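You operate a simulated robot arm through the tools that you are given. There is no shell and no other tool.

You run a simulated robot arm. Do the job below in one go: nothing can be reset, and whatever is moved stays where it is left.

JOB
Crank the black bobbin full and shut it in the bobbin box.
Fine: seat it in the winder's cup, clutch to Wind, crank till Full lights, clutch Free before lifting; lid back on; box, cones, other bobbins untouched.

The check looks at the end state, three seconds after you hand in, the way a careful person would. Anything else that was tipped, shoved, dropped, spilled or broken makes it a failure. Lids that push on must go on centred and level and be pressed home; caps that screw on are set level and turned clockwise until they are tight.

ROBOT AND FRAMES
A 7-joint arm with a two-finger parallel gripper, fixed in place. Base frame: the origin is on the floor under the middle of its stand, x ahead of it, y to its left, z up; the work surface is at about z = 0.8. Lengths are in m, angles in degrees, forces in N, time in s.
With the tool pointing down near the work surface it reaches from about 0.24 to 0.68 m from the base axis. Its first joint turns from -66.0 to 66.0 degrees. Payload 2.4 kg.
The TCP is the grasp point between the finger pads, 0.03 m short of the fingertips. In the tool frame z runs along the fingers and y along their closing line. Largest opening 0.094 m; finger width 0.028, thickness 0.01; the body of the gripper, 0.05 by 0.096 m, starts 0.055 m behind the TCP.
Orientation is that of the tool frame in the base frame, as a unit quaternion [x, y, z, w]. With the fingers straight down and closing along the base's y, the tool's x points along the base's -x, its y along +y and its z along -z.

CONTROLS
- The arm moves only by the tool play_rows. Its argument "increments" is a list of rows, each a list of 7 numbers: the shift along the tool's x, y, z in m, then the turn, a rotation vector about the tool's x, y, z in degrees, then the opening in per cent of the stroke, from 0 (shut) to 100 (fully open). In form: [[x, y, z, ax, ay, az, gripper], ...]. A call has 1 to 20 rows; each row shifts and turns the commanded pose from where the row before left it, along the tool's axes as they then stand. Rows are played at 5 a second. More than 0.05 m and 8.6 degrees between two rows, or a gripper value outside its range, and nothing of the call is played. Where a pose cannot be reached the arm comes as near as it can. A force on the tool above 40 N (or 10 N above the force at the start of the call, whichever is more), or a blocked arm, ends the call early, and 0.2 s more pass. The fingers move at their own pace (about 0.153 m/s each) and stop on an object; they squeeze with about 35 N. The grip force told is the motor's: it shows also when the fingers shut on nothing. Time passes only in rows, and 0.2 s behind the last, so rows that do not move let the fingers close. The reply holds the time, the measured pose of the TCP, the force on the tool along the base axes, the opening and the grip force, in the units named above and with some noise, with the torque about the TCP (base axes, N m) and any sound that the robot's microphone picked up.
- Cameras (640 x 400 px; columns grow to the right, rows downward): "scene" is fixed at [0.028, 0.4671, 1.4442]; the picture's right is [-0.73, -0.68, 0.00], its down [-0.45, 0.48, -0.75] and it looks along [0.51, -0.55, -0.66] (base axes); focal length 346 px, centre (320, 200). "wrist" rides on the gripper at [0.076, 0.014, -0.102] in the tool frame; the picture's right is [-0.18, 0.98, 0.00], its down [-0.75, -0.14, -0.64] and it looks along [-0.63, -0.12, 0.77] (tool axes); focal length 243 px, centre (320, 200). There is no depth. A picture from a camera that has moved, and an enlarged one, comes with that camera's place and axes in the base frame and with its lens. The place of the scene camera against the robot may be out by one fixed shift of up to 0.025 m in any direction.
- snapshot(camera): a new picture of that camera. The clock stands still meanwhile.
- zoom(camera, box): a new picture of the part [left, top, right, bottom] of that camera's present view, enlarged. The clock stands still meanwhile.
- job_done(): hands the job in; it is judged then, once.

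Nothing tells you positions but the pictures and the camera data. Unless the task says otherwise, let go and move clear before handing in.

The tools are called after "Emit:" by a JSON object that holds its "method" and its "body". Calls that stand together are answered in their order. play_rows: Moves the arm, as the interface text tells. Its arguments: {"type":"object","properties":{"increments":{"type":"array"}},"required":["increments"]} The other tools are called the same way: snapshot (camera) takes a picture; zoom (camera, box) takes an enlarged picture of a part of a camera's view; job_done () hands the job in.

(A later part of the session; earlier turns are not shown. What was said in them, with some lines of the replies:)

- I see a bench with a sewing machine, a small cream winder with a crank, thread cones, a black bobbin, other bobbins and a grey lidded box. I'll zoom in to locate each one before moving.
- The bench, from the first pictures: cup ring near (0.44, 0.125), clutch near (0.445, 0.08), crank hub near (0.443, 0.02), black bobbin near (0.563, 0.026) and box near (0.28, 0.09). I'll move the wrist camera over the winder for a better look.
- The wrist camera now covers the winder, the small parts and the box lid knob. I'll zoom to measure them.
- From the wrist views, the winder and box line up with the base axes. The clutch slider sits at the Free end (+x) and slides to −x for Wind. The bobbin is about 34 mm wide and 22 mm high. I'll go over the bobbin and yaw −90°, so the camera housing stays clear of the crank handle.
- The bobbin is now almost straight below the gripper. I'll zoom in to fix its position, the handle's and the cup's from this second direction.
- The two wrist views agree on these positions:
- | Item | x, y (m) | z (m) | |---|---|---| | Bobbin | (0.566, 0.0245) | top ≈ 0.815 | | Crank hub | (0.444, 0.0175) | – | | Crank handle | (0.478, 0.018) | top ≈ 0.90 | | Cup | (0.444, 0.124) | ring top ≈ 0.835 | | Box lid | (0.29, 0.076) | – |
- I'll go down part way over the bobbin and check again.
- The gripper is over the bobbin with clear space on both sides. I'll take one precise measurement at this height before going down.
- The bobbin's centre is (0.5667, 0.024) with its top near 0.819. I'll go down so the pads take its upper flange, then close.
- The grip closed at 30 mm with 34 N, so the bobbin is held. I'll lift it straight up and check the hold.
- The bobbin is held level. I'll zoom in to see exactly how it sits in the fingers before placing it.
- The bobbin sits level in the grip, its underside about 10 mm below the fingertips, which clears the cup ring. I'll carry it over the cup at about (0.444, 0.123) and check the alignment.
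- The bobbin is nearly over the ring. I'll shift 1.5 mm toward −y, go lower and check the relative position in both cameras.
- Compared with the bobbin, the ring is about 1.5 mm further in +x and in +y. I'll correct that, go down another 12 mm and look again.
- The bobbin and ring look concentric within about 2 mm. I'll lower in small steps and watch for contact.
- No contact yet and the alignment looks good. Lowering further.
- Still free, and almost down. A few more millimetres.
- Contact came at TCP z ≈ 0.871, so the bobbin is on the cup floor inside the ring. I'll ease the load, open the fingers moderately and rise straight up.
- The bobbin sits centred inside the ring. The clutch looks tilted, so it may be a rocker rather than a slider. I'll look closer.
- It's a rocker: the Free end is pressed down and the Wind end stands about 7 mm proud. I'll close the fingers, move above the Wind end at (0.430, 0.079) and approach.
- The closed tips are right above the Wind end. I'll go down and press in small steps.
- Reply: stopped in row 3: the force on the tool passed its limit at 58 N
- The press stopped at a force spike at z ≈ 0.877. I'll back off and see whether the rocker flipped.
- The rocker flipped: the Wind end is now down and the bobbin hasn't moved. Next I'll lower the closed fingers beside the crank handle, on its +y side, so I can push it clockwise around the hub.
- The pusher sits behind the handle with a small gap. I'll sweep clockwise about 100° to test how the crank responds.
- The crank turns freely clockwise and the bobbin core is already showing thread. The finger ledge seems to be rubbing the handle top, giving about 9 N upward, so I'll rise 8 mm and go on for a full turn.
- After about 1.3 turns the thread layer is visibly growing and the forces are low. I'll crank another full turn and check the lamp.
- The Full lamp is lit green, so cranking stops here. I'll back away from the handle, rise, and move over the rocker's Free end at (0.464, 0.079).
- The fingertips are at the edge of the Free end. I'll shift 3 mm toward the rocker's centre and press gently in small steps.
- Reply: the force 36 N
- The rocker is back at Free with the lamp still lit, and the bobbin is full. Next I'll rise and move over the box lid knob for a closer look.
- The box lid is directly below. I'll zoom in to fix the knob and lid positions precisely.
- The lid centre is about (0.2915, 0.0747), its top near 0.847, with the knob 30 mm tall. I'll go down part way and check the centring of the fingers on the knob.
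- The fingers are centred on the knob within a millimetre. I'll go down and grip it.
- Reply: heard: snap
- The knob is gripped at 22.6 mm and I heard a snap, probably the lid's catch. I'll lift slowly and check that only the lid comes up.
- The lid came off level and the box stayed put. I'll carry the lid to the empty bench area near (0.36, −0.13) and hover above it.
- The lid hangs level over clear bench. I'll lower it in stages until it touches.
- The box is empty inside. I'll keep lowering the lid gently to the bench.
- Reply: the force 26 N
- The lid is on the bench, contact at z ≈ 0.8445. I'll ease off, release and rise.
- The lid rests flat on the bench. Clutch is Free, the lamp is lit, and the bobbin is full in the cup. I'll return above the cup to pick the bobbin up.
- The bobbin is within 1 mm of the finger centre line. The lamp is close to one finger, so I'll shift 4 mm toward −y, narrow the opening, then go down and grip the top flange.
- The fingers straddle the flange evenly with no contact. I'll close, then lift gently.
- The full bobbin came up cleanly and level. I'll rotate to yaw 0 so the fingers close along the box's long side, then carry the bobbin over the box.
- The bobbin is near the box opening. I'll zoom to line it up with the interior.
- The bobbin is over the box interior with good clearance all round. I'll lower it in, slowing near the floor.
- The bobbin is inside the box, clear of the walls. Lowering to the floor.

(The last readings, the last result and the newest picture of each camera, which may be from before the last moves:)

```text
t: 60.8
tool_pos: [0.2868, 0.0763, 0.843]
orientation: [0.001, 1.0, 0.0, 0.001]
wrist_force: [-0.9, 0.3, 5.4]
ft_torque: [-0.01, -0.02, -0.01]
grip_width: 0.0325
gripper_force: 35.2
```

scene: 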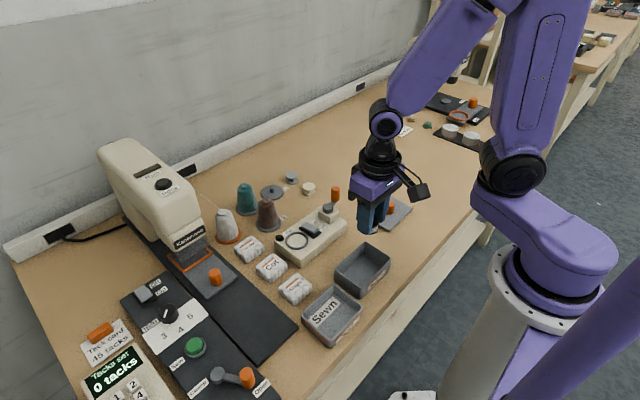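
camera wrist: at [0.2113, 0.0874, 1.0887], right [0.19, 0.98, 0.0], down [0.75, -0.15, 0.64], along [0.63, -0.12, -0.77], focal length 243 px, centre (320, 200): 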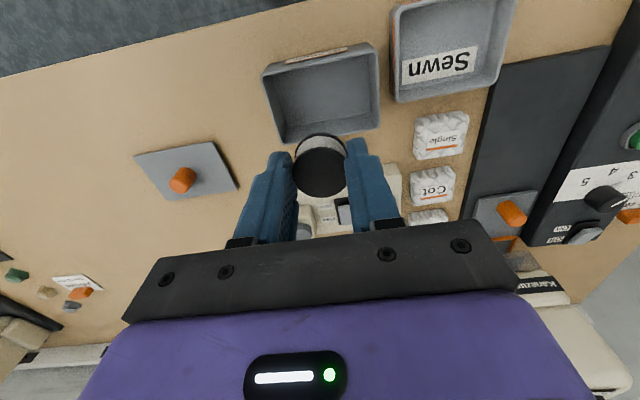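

Light contact at 5 N, so the bobbin is on the box floor. I'll release and rise straight out.

Emit:
{"method": "play_rows", "body": {"increments": [[0, 0, 0, 0, 0, 0, 40], [0, 0, 0, 0, 0, 0, 45], [0, 0, 0, 0, 0, 0, 45], [0, 0, -0.015, 0, 0, 0, 45], [0, 0, -0.03, 0, 0, 0, 45], [0, 0, -0.04, 0, 0, 0, 45], [0, 0, -0.05, 0, 0, 0, 45], [0, 0, 0, 0, 0, 0, 45]]}}

Emit:
{"method": "zoom", "body": {"camera": "scene", "box": [310, 220, 420, 310]}}

Emit:
{"method": "snapshot", "body": {"camera": "wrist"}}

```text
t: 62.6
tool_pos: [0.2867, 0.0742, 0.9766]
orientation: [0.0, 1.0, 0.0, -0.001]
wrist_force: [-0.4, -0.3, -0.2]
ft_torque: [0.05, 0.02, 0.01]
grip_width: 0.042
gripper_force: 0.1
```

```text
4.44 times, centred on (365, 265) of scene
camera zoom: at [0.028, 0.4671, 1.4442], right [-0.73, -0.68, 0.0], down [-0.45, 0.48, -0.75], along [0.51, -0.55, -0.66], focal length 1539 px, centre (120, -89)
```

zoom: 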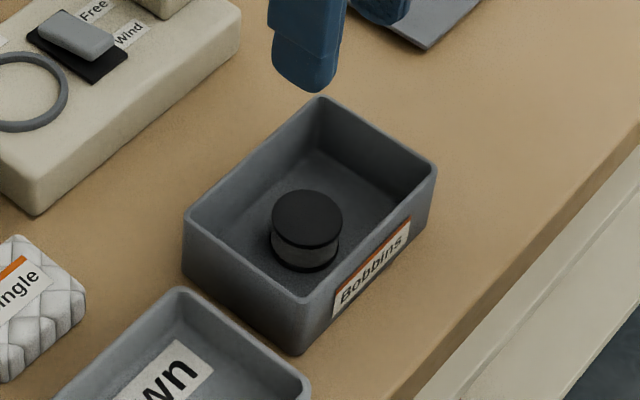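

```text
taken
camera wrist: at [0.2124, 0.0884, 1.0773], right [0.18, 0.98, 0.0], down [0.75, -0.14, 0.64], along [0.63, -0.12, -0.77], focal length 243 px, centre (320, 200)
```

wrist: 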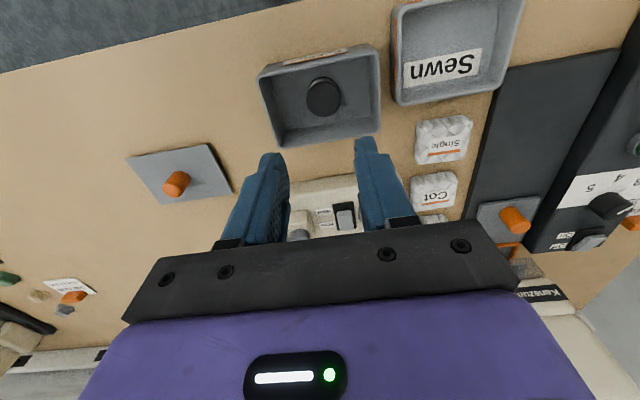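

The full bobbin stands upright on the box floor. I'll measure the box rim from here so the lid goes back on centred.

Emit:
{"method": "zoom", "body": {"camera": "wrist", "box": [240, 30, 400, 160]}}

Emit:
{"method": "zoom", "body": {"camera": "wrist", "box": [110, 120, 250, 230]}}

```text
3.08 times, centred on (320, 95) of wrist
camera zoom: at [0.2124, 0.0884, 1.0773], right [0.18, 0.98, 0.0], down [0.75, -0.14, 0.64], along [0.63, -0.12, -0.77], focal length 746 px, centre (320, 523)
```

zoom: 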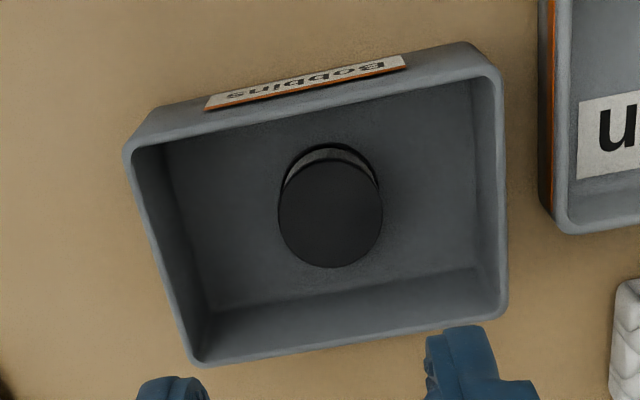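

```text
3.64 times, centred on (180, 175) of wrist
camera zoom: at [0.2124, 0.0884, 1.0773], right [0.18, 0.98, 0.0], down [0.75, -0.14, 0.64], along [0.63, -0.12, -0.77], focal length 882 px, centre (829, 291)
```

zoom: 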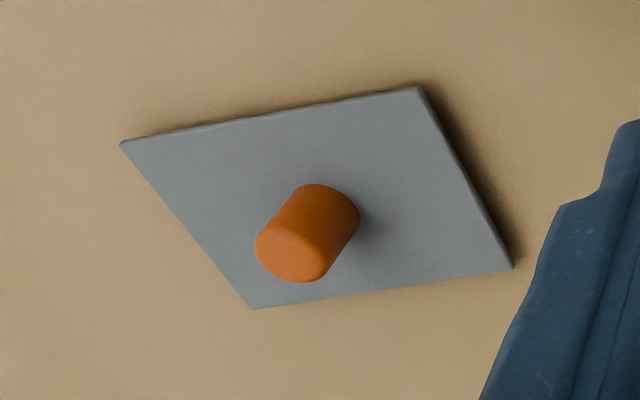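

The scene view shows the box hasn't moved, so I can put the lid back from its recorded grip pose. I'll yaw back to −90° and go over the lid at (0.36, −0.13).

Emit:
{"method": "play_rows", "body": {"increments": [[0, 0, -0.02, 0, 0, 0, 50], [0, 0, 0, 0, 0, -8.1818, 50], [0, 0, 0, 0, 0, -8.1818, 50], [0, 0, 0, 0, 0, -8.1818, 50], [0, 0, 0, 0, 0, -8.1818, 50], [0, 0, 0, 0, 0, -8.1818, 50], [0, 0, 0, 0, 0, -8.1818, 50], [0, 0, 0, 0, 0, -8.1818, 50], [0, 0, 0, 0, 0, -8.1818, 50], [0, 0, 0, 0, 0, -8.1818, 50], [0, 0, 0, 0, 0, -8.1818, 50], [0, 0, 0, 0, 0, -8.1818, 50], [0.04134, -0.0145, 0, 0, 0, 0, 50], [0.04134, -0.0145, 0, 0, 0, 0, 50], [0.04134, -0.0145, 0, 0, 0, 0, 50], [0.04134, -0.0145, 0, 0, 0, 0, 50], [0.04134, -0.0145, 0, 0, 0, 0, 50], [0, 0, 0.04, 0, 0, 0, 50], [0, 0, 0.03, 0, 0, 0, 50], [0, 0, 0, 0, 0, 0, 50]]}}

Emit:
{"method": "zoom", "body": {"camera": "wrist", "box": [220, 30, 420, 210]}}

Emit:
{"method": "zoom", "body": {"camera": "scene", "box": [340, 160, 450, 250]}}

```text
t: 66.8
tool_pos: [0.3583, -0.1324, 0.9271]
orientation: [-0.707, 0.707, 0.001, 0.001]
wrist_force: [-0.3, -0.5, 0.6]
ft_torque: [-0.01, 0.0, 0.03]
grip_width: 0.047
gripper_force: 0.1
```

```text
2.22 times, centred on (320, 120) of wrist
camera zoom: at [0.3457, -0.2081, 1.0287], right [-0.98, 0.18, 0.0], down [0.14, 0.75, 0.64], along [0.12, 0.63, -0.77], focal length 539 px, centre (320, 378)
```

zoom: 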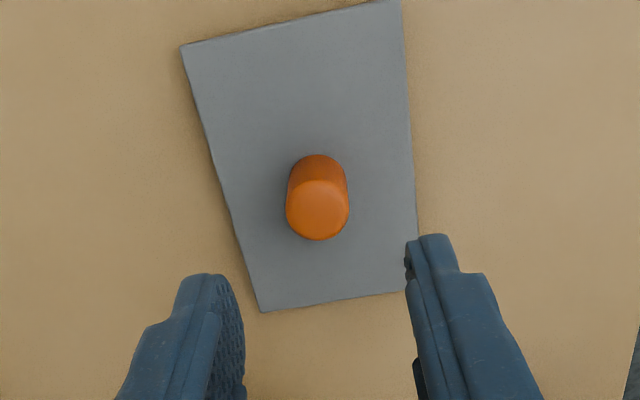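

```text
4.44 times, centred on (395, 205) of scene
camera zoom: at [0.028, 0.4671, 1.4442], right [-0.73, -0.68, 0.0], down [-0.45, 0.48, -0.75], along [0.51, -0.55, -0.66], focal length 1539 px, centre (-13, 178)
```

zoom: 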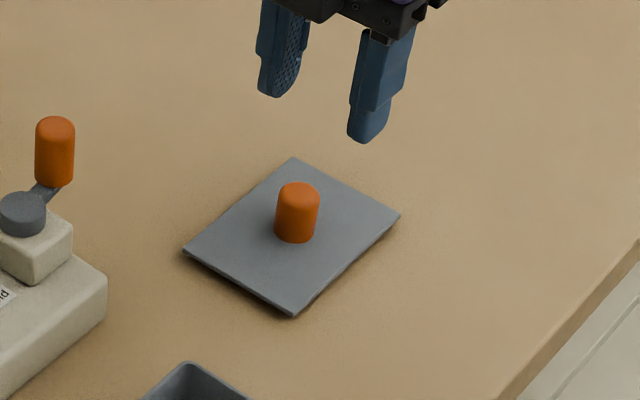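

The lid is where I left it. The knob looks about 1 mm off the finger centre line, so I'll correct slightly and check again lower down.

Emit:
{"method": "play_rows", "body": {"increments": [[-0.0015, -0.001, 0.02, 0, 0, 0, 50], [0, 0, 0.02, 0, 0, 0, 50], [0, 0, 0, 0, 0, 0, 50], [0, 0, 0, 0, 0, 0, 50]]}}

Emit:
{"method": "zoom", "body": {"camera": "wrist", "box": [230, 60, 410, 210]}}

```text
t: 67.8
tool_pos: [0.3609, -0.1288, 0.8876]
orientation: [0.708, -0.706, 0.0, 0.001]
wrist_force: [-0.5, -0.2, -0.1]
ft_torque: [0.0, 0.03, 0.05]
grip_width: 0.0469
gripper_force: 0.0
```

```text
2.67 times, centred on (320, 135) of wrist
camera zoom: at [0.3474, -0.2055, 0.9889], right [-0.98, 0.18, 0.0], down [0.14, 0.75, 0.64], along [0.12, 0.63, -0.77], focal length 647 px, centre (320, 373)
```

zoom: 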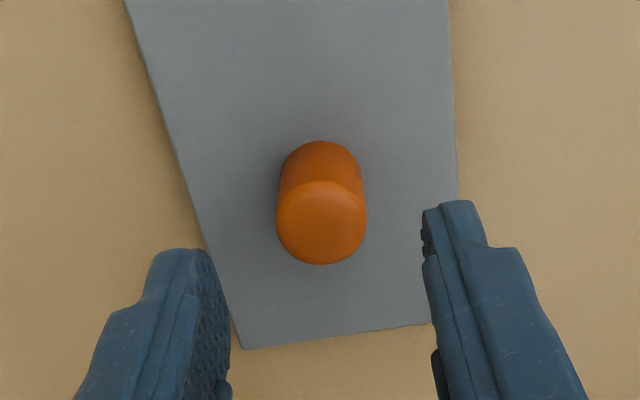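

Nearly centred. I'll make a small trim, go down to the same grip height as before and close on the knob.

Emit:
{"method": "play_rows", "body": {"increments": [[0.001, 0.0005, 0.02, 0, 0, 0, 50], [0, 0, 0.0205, 0, 0, 0, 50], [0, 0, 0, 0, 0, 0, 50], [0, 0, 0, 0, 0, 0, 25], [0, 0, 0, 0, 0, 0, 0], [0, 0, 0, 0, 0, 0, 0]]}}

Emit:
{"method": "zoom", "body": {"camera": "scene", "box": [340, 160, 450, 250]}}

Emit:
{"method": "zoom", "body": {"camera": "wrist", "box": [220, 30, 420, 210]}}

```text
t: 69.2
tool_pos: [0.3609, -0.1313, 0.8471]
orientation: [-0.707, 0.707, 0.0, -0.001]
wrist_force: [0.3, 0.6, 0.3]
ft_torque: [0.01, 0.01, 0.02]
grip_width: 0.0226
gripper_force: 34.5
```

```text
4.44 times, centred on (395, 205) of scene
camera zoom: at [0.028, 0.4671, 1.4442], right [-0.73, -0.68, 0.0], down [-0.45, 0.48, -0.75], along [0.51, -0.55, -0.66], focal length 1539 px, centre (-13, 178)
```

zoom: 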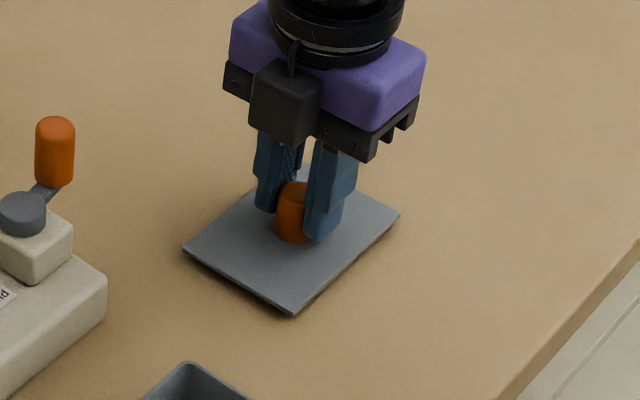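

```text
2.22 times, centred on (320, 120) of wrist
camera zoom: at [0.3475, -0.2065, 0.9484], right [-0.98, 0.18, 0.0], down [0.14, 0.75, 0.64], along [0.12, 0.63, -0.77], focal length 539 px, centre (320, 378)
```

zoom: 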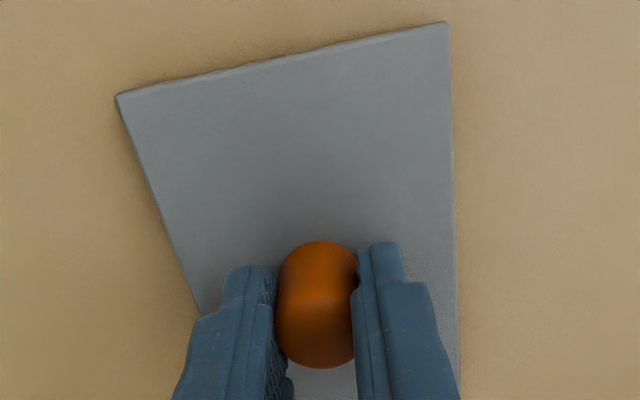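

The knob is gripped again. I'll lift the lid, carry it back by the same displacement and hover above the box to check alignment.

Emit:
{"method": "play_rows", "body": {"increments": [[0, 0, -0.005, 0, 0, 0, 0], [0, 0, -0.025, 0, 0, 0, 0], [0, 0, -0.04, 0, 0, 0, 0], [0, 0, -0.04, 0, 0, 0, 0], [-0.0205, 0.007, -0.02, 0, 0, 0, 0], [-0.038, 0.0125, 0, 0, 0, 0, 0], [-0.038, 0.0125, 0, 0, 0, 0, 0], [-0.038, 0.0125, 0, 0, 0, 0, 0], [-0.038, 0.0125, 0, 0, 0, 0, 0], [-0.032, 0.0115, 0, 0, 0, 0, 0], [0, 0, 0.03, 0, 0, 0, 0], [0, 0, 0.03, 0, 0, 0, 0], [0, 0, 0, 0, 0, 0, 0], [0, 0, 0, 0, 0, 0, 0]]}}

Emit:
{"method": "zoom", "body": {"camera": "scene", "box": [310, 210, 420, 310]}}

Emit:
{"method": "snapshot", "body": {"camera": "wrist"}}

```text
t: 72.2
tool_pos: [0.2904, 0.0773, 0.9174]
orientation: [0.707, -0.707, -0.001, 0.001]
wrist_force: [-0.8, -0.3, -0.4]
ft_torque: [0.01, 0.01, -0.01]
grip_width: 0.0225
gripper_force: 35.1
```

```text
4.00 times, centred on (365, 260) of scene
camera zoom: at [0.028, 0.4671, 1.4442], right [-0.73, -0.68, 0.0], down [-0.45, 0.48, -0.75], along [0.51, -0.55, -0.66], focal length 1385 px, centre (140, -40)
```

zoom: 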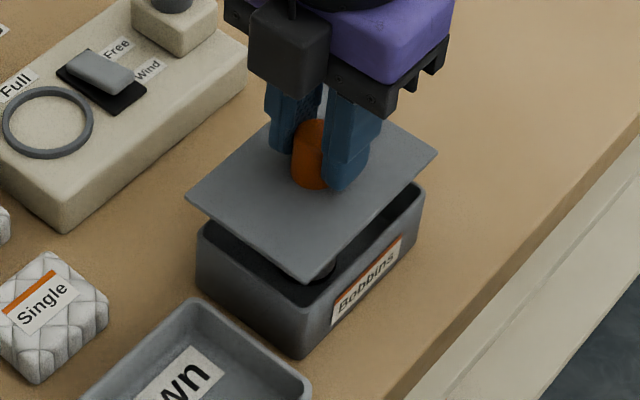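

```text
taken
camera wrist: at [0.278, 0.0015, 1.0186], right [-0.98, 0.18, 0.0], down [0.14, 0.75, 0.64], along [0.12, 0.63, -0.77], focal length 243 px, centre (320, 200)
```

wrist: 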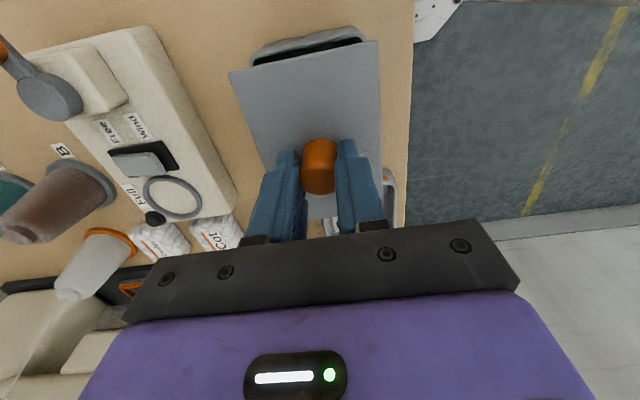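

The lid hovers level above the box, perhaps a couple of millimetres toward +y. I'll sample the pose a few times and zoom before lowering.

Emit:
{"method": "play_rows", "body": {"increments": [[0, 0, 0, 0, 0, 0, 0]]}}

Emit:
{"method": "play_rows", "body": {"increments": [[0, 0, 0, 0, 0, 0, 0]]}}

Emit:
{"method": "play_rows", "body": {"increments": [[0, 0, 0, 0, 0, 0, 0]]}}

Emit:
{"method": "play_rows", "body": {"increments": [[0, 0, 0, 0, 0, 0, 0]]}}

Emit:
{"method": "zoom", "body": {"camera": "wrist", "box": [220, 20, 400, 120]}}

Emit:
{"method": "zoom", "body": {"camera": "scene", "box": [325, 235, 405, 305]}}

```text
t: 72.6
tool_pos: [0.29, 0.0774, 0.9183]
orientation: [-0.707, 0.707, 0.0, 0.0]
wrist_force: [0.3, -0.5, -1.3]
ft_torque: [0.0, -0.01, 0.01]
grip_width: 0.0225
gripper_force: 35.2
```

```text
t: 73.0
tool_pos: [0.2899, 0.0766, 0.9178]
orientation: [0.707, -0.707, 0.0, 0.0]
wrist_force: [0.6, -0.2, -0.5]
ft_torque: [-0.01, 0.02, 0.0]
grip_width: 0.0225
gripper_force: 34.5
```

```text
t: 73.4
tool_pos: [0.2899, 0.077, 0.9175]
orientation: [0.708, -0.707, 0.0, -0.001]
wrist_force: [0.1, -0.9, -0.7]
ft_torque: [0.04, 0.02, 0.0]
grip_width: 0.0224
gripper_force: 34.9
```

```text
t: 73.8
tool_pos: [0.2902, 0.0766, 0.9177]
orientation: [-0.707, 0.707, 0.0, 0.0]
wrist_force: [-0.3, 0.3, 0.1]
ft_torque: [0.01, 0.02, 0.02]
grip_width: 0.0221
gripper_force: 35.0
```

```text
3.56 times, centred on (310, 70) of wrist
camera zoom: at [0.2781, 0.0015, 1.0187], right [-0.98, 0.18, 0.0], down [0.14, 0.75, 0.64], along [0.12, 0.63, -0.77], focal length 863 px, centre (356, 662)
```

zoom: 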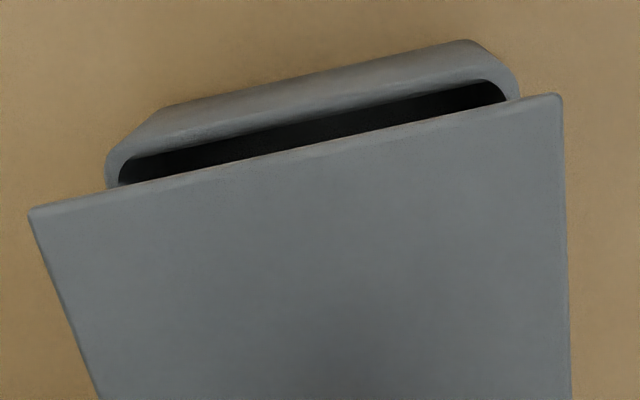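

```text
5.71 times, centred on (365, 270) of scene
camera zoom: at [0.028, 0.4671, 1.4442], right [-0.73, -0.68, 0.0], down [-0.45, 0.48, -0.75], along [0.51, -0.55, -0.66], focal length 1978 px, centre (63, -200)
```

zoom: 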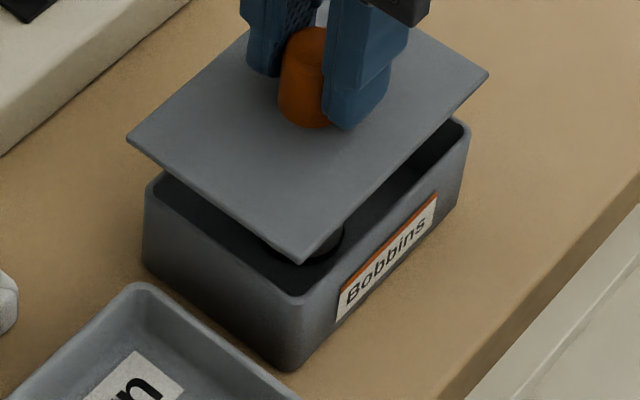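

Both the measured pose and the scene comparison put the lid about 3 mm too far in +y. I'll shift 3 mm toward −y, lower to the height of my earlier 'lid just lifted' picture, and compare directly.

Emit:
{"method": "play_rows", "body": {"increments": [[0.003, 0, 0, 0, 0, 0, 0], [0, 0, 0.006, 0, 0, 0, 0], [0, 0, 0.006, 0, 0, 0, 0], [0, 0, 0, 0, 0, 0, 0]]}}

Emit:
{"method": "zoom", "body": {"camera": "scene", "box": [310, 220, 420, 310]}}

Emit:
{"method": "zoom", "body": {"camera": "wrist", "box": [220, 20, 400, 120]}}

```text
t: 74.8
tool_pos: [0.2914, 0.0716, 0.904]
orientation: [0.707, -0.707, 0.0, 0.0]
wrist_force: [0.5, -1.0, -0.7]
ft_torque: [0.01, -0.01, 0.01]
grip_width: 0.0223
gripper_force: 35.0
```

```text
4.44 times, centred on (365, 265) of scene
camera zoom: at [0.028, 0.4671, 1.4442], right [-0.73, -0.68, 0.0], down [-0.45, 0.48, -0.75], along [0.51, -0.55, -0.66], focal length 1539 px, centre (120, -89)
```

zoom: 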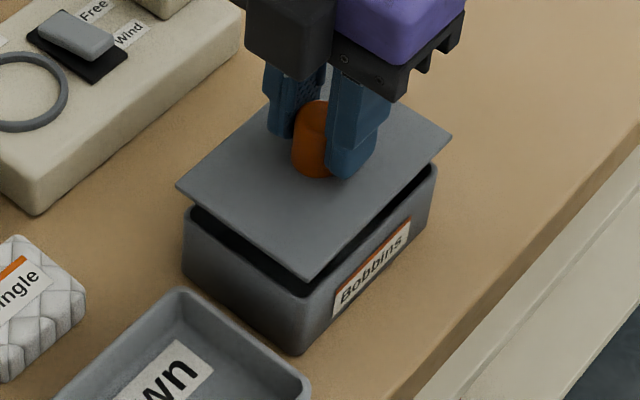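

```text
3.56 times, centred on (310, 70) of wrist
camera zoom: at [0.2786, -0.0036, 1.0053], right [-0.98, 0.18, 0.0], down [0.14, 0.75, 0.64], along [0.12, 0.63, -0.77], focal length 863 px, centre (356, 662)
```

zoom: 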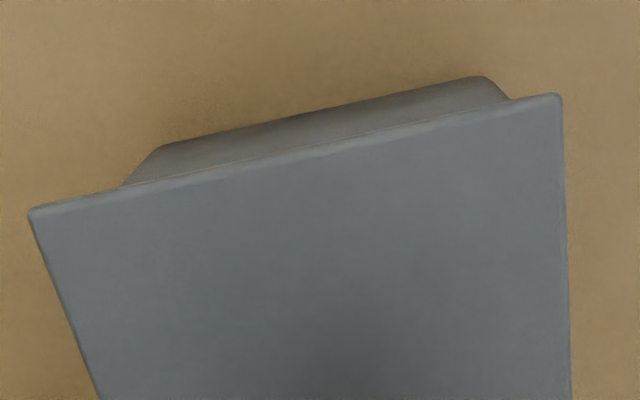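

The lid corners now match the earlier picture within about 1 mm. I'll lower to just above the rim and compare against the original seated-lid picture.

Emit:
{"method": "play_rows", "body": {"increments": [[0, 0, 0.005, 0, 0, 0, 0], [0, 0, 0.004, 0, 0, 0, 0], [0, 0, 0.003, 0, 0, 0, 0], [0, 0, 0, 0, 0, 0, 0]]}}

Emit:
{"method": "zoom", "body": {"camera": "scene", "box": [320, 230, 410, 300]}}

Emit:
{"method": "zoom", "body": {"camera": "wrist", "box": [220, 20, 400, 120]}}

```text
t: 75.8
tool_pos: [0.2918, 0.0718, 0.8924]
orientation: [0.707, -0.707, 0.0, 0.0]
wrist_force: [-0.5, -0.2, -0.7]
ft_torque: [0.01, 0.0, -0.01]
grip_width: 0.0223
gripper_force: 35.8
```

```text
5.71 times, centred on (365, 265) of scene
camera zoom: at [0.028, 0.4671, 1.4442], right [-0.73, -0.68, 0.0], down [-0.45, 0.48, -0.75], along [0.51, -0.55, -0.66], focal length 1978 px, centre (63, -171)
```

zoom: 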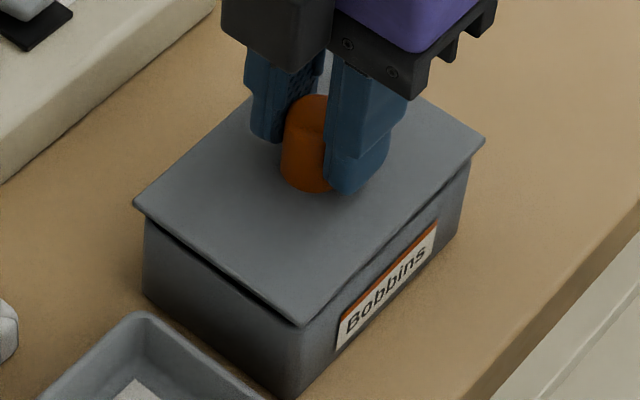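

```text
3.56 times, centred on (310, 70) of wrist
camera zoom: at [0.2784, -0.0035, 0.9932], right [-0.98, 0.18, 0.0], down [0.14, 0.75, 0.64], along [0.12, 0.63, -0.77], focal length 863 px, centre (356, 662)
```

zoom: 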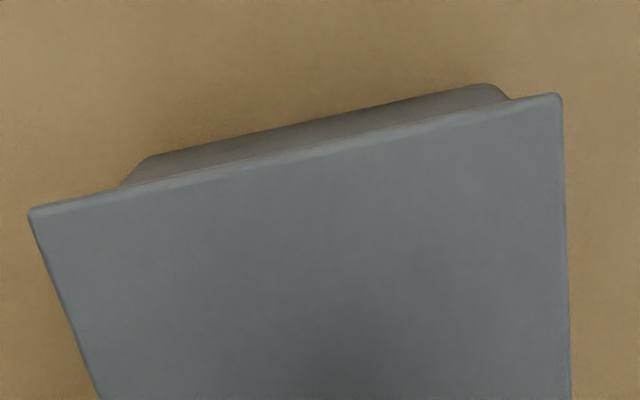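

The corner offsets match a purely vertical gap of about 7 mm, so the lid is centred within about 0.5 mm. Lowering slowly until it seats.

Emit:
{"method": "play_rows", "body": {"increments": [[0, 0, 0.002, 0, 0, 0, 0], [0, 0, 0.002, 0, 0, 0, 0], [0, 0, 0.001, 0, 0, 0, 0], [0, 0, 0, 0, 0, 0, 0]]}}

Emit:
{"method": "play_rows", "body": {"increments": [[0, 0, 0.001, 0, 0, 0, 0], [0, 0, 0.001, 0, 0, 0, 0], [0, 0, 0, 0, 0, 0, 0]]}}

Emit:
{"method": "zoom", "body": {"camera": "scene", "box": [320, 230, 410, 300]}}

```text
t: 76.8
tool_pos: [0.2908, 0.0738, 0.8868]
orientation: [0.707, -0.707, -0.001, 0.0]
wrist_force: [-0.3, -0.9, -0.9]
ft_torque: [0.03, 0.01, 0.02]
grip_width: 0.0225
gripper_force: 34.8
```

```text
t: 77.6
tool_pos: [0.2906, 0.0723, 0.8865]
orientation: [0.708, -0.706, 0.0, 0.0]
wrist_force: [-8.0, 2.7, 25.2]
ft_torque: [0.13, 0.25, 0.03]
grip_width: 0.0225
gripper_force: 35.1
heard: snap
```

```text
5.71 times, centred on (365, 265) of scene
camera zoom: at [0.0276, 0.4671, 1.4442], right [-0.73, -0.68, 0.0], down [-0.45, 0.48, -0.75], along [0.51, -0.55, -0.66], focal length 1978 px, centre (63, -171)
```

zoom: 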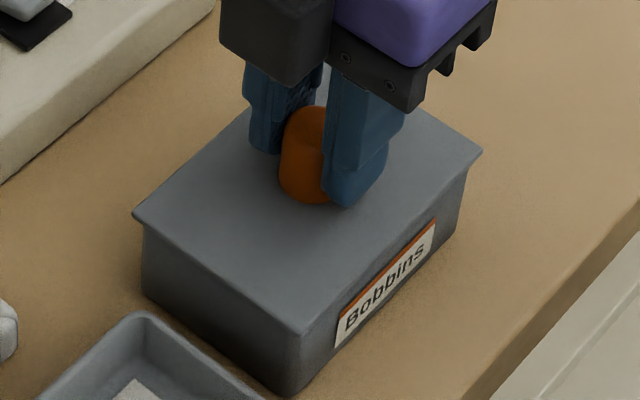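

I heard the snap, and the lid corners match the original seated picture within a pixel. I'll open the fingers without lifting first, then rise clear.

Emit:
{"method": "play_rows", "body": {"increments": [[0, 0, 0, 0, 0, 0, 25], [0, 0, 0, 0, 0, 0, 50], [0, 0, 0, 0, 0, 0, 50], [0, 0, 0, 0, 0, 0, 50], [0, 0, -0.02, 0, 0, 0, 50], [0, 0, -0.03, 0, 0, 0, 50], [0, 0, -0.04, 0, 0, 0, 50], [0, 0, 0, 0, 0, 0, 50]]}}

Emit:
{"method": "zoom", "body": {"camera": "scene", "box": [320, 230, 410, 300]}}

Emit:
{"method": "zoom", "body": {"camera": "wrist", "box": [230, 0, 410, 170]}}

```text
t: 79.4
tool_pos: [0.2914, 0.0726, 0.9758]
orientation: [-0.707, 0.707, 0.001, 0.0]
wrist_force: [0.7, 0.6, 0.7]
ft_torque: [0.01, 0.02, 0.0]
grip_width: 0.0471
gripper_force: 0.1
```

```text
5.71 times, centred on (365, 265) of scene
camera zoom: at [0.028, 0.4671, 1.4442], right [-0.73, -0.68, 0.0], down [-0.45, 0.48, -0.75], along [0.51, -0.55, -0.66], focal length 1978 px, centre (63, -171)
```

zoom: 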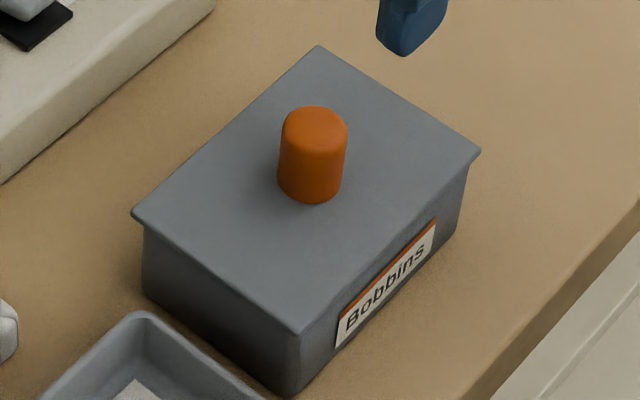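

```text
2.35 times, centred on (320, 85) of wrist
camera zoom: at [0.2776, -0.0025, 1.0778], right [-0.98, 0.18, 0.0], down [0.14, 0.75, 0.64], along [0.12, 0.63, -0.77], focal length 571 px, centre (320, 471)
```

zoom: 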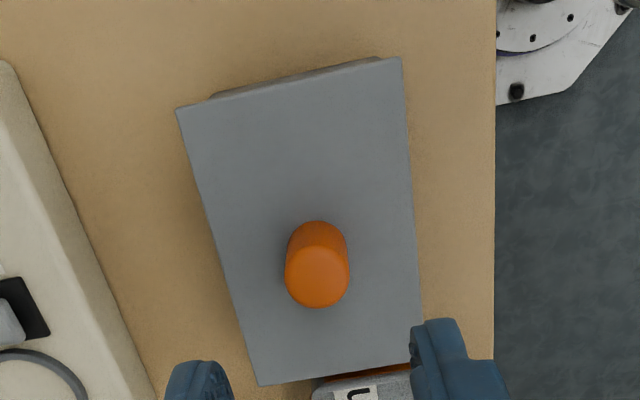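

The lid sits flat on the box, within about 0.5 mm of its original position. To be sure it's pressed home, I'll push lightly on the knob top with closed fingers.

Emit:
{"method": "play_rows", "body": {"increments": [[0, 0, 0, 0, 0, 0, 0], [0, 0, 0.03, 0, 0, 0, 0], [0, 0, 0.025, 0, 0, 0, 0], [0, 0, 0.006, 0, 0, 0, 0], [0, 0, 0, 0, 0, 0, 0]]}}

Emit:
{"method": "play_rows", "body": {"increments": [[0, 0, 0.002, 0, 0, 0, 0], [0, 0, 0.001, 0, 0, 0, 0], [0, 0, 0.001, 0, 0, 0, 0], [0, 0, 0, 0, 0, 0, 0]]}}

Emit:
{"method": "zoom", "body": {"camera": "scene", "box": [320, 230, 410, 300]}}

```text
t: 80.6
tool_pos: [0.2906, 0.0721, 0.915]
orientation: [0.708, -0.707, 0.0, 0.001]
wrist_force: [0.4, -0.3, 0.0]
ft_torque: [0.01, 0.0, -0.01]
grip_width: 0.0
gripper_force: 32.3
```

```text
t: 81.6
tool_pos: [0.2902, 0.0712, 0.9106]
orientation: [-0.707, 0.707, 0.0, 0.0]
wrist_force: [-0.7, 0.1, -0.4]
ft_torque: [-0.01, -0.01, -0.01]
grip_width: 0.0
gripper_force: 33.4
```

```text
5.71 times, centred on (365, 265) of scene
camera zoom: at [0.028, 0.4671, 1.4442], right [-0.73, -0.68, 0.0], down [-0.45, 0.48, -0.75], along [0.51, -0.55, -0.66], focal length 1978 px, centre (63, -171)
```

zoom: 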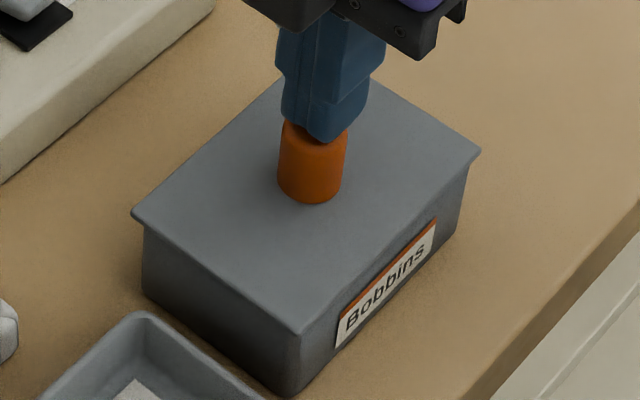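

The closed tips are just above the knob centre with no contact yet. I'll press down in 1 mm steps.

Emit:
{"method": "play_rows", "body": {"increments": [[0, 0, 0.001, 0, 0, 0, 0], [0, 0, 0.001, 0, 0, 0, 0], [0, 0, 0, 0, 0, 0, 0]]}}

Emit:
{"method": "play_rows", "body": {"increments": [[0, 0, 0.001, 0, 0, 0, 0], [0, 0, 0, 0, 0, 0, 0]]}}

```text
t: 82.4
tool_pos: [0.2917, 0.0719, 0.91]
orientation: [-0.707, 0.707, 0.0, 0.0]
wrist_force: [-0.2, 0.7, 0.7]
ft_torque: [-0.02, 0.0, -0.01]
grip_width: 0.0
gripper_force: 33.0
```

```text
t: 83.0
tool_pos: [0.2909, 0.0716, 0.9087]
orientation: [0.707, -0.707, -0.001, 0.0]
wrist_force: [-6.8, -0.7, 40.6]
ft_torque: [0.14, 0.19, -0.03]
grip_width: 0.0002
gripper_force: 32.5
```

I pressed with 40 N and nothing moved, so the lid is fully home. Rising clear now and inspecting everything.

Emit:
{"method": "play_rows", "body": {"increments": [[0, 0, -0.01, 0, 0, 0, 0], [0, 0, -0.03, 0, 0, 0, 0], [0, 0, -0.045, 0, 0, 0, 20], [0, 0, -0.045, 0, 0, 0, 40], [0.03, 0, -0.03, 0, 0, 0, 40], [0.04, 0, -0.02, 0, 0, 0, 40], [0.04, 0, 0, 0, 0, 0, 40], [0, 0, 0, 0, 0, 0, 40]]}}

Emit:
{"method": "snapshot", "body": {"camera": "scene"}}

Emit:
{"method": "zoom", "body": {"camera": "scene", "box": [320, 230, 410, 300]}}

Emit:
{"method": "zoom", "body": {"camera": "scene", "box": [220, 160, 380, 260]}}

Emit:
{"method": "snapshot", "body": {"camera": "wrist"}}

```text
t: 84.8
tool_pos: [0.2906, -0.0375, 1.09]
orientation: [-0.707, 0.707, 0.0, -0.001]
wrist_force: [0.5, -0.2, -0.8]
ft_torque: [0.01, -0.03, 0.02]
grip_width: 0.0376
gripper_force: 0.1
```

```text
taken
```

scene: 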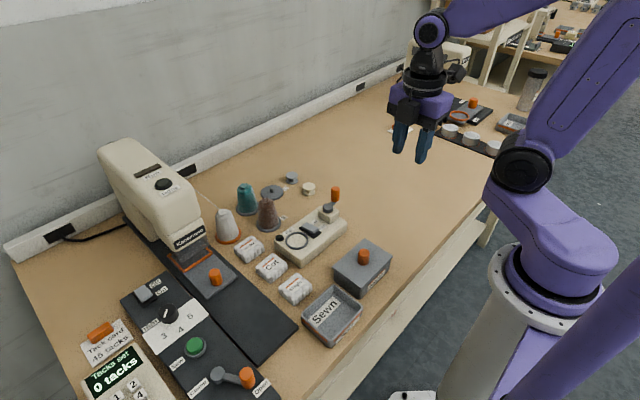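

```text
5.71 times, centred on (365, 265) of scene
camera zoom: at [0.028, 0.4671, 1.4442], right [-0.73, -0.68, 0.0], down [-0.45, 0.48, -0.75], along [0.51, -0.55, -0.66], focal length 1978 px, centre (63, -171)
```

zoom: 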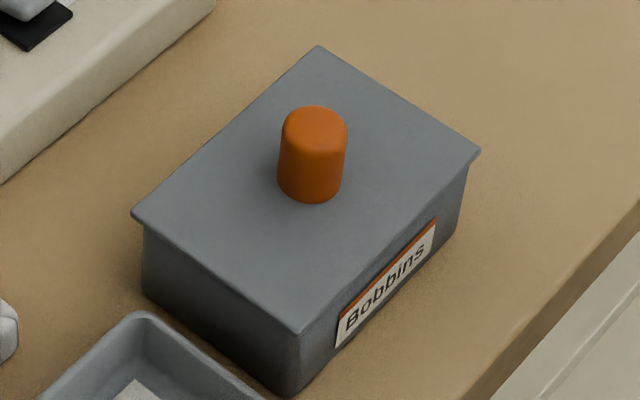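

```text
4.00 times, centred on (300, 210) of scene
camera zoom: at [0.028, 0.4671, 1.4442], right [-0.73, -0.68, 0.0], down [-0.45, 0.48, -0.75], along [0.51, -0.55, -0.66], focal length 1385 px, centre (400, 160)
```

zoom: 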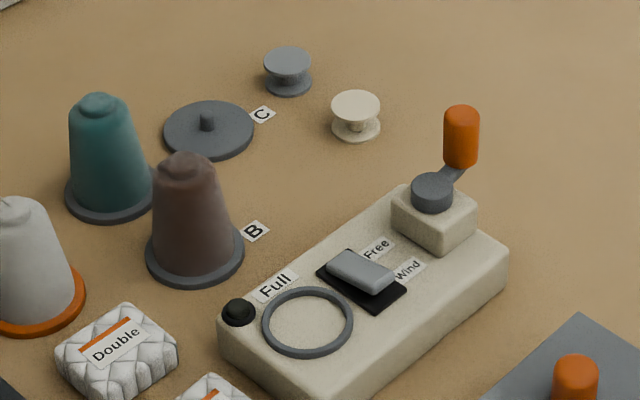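

```text
taken
camera wrist: at [0.2787, -0.1129, 1.1903], right [-0.98, 0.18, 0.0], down [0.14, 0.75, 0.64], along [0.12, 0.63, -0.77], focal length 243 px, centre (320, 200)
```

wrist: 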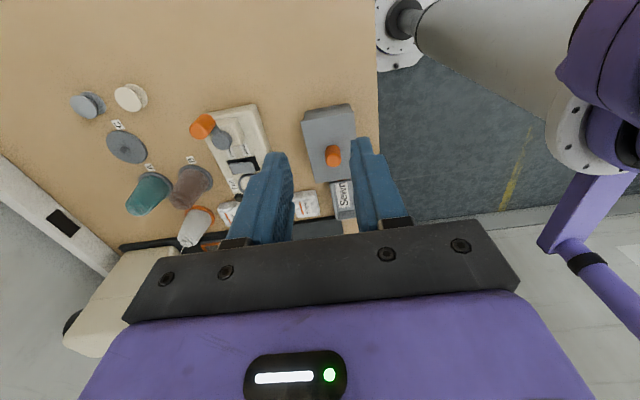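

The bench looks right: the lid is flat and pressed home on the bobbin box, and the clutch is at Free. The cones and other bobbins look undisturbed, and the arm is clear with nothing in the gripper. Handing in.

Emit:
{"method": "job_done", "body": {}}

```text
The job is handed in.
```

The black bobbin is wound full and shut in the bobbin box. I've handed the job in, but no verdict came back.

- **Winding:** I seated the bobbin in the cup, set the clutch to Wind and cranked clockwise until the Full lamp lit. The clutch went back to Free before I lifted the bobbin out.
- **Box:** The bobbin stands upright on the box floor. The lid snapped back on, and a further 40 N push on the knob didn't move it. It sits flat, less than 1 mm from where it was at the start.
- **Everything else:** In the last pictures the cones, the other bobbins and the winder look undisturbed. The box is within about 0.5 mm of its starting place. The crank handle now points a different way after cranking.

My first press on the clutch was harder than planned, peaking at 58 N. The clutch flipped correctly and the winder didn't shift.
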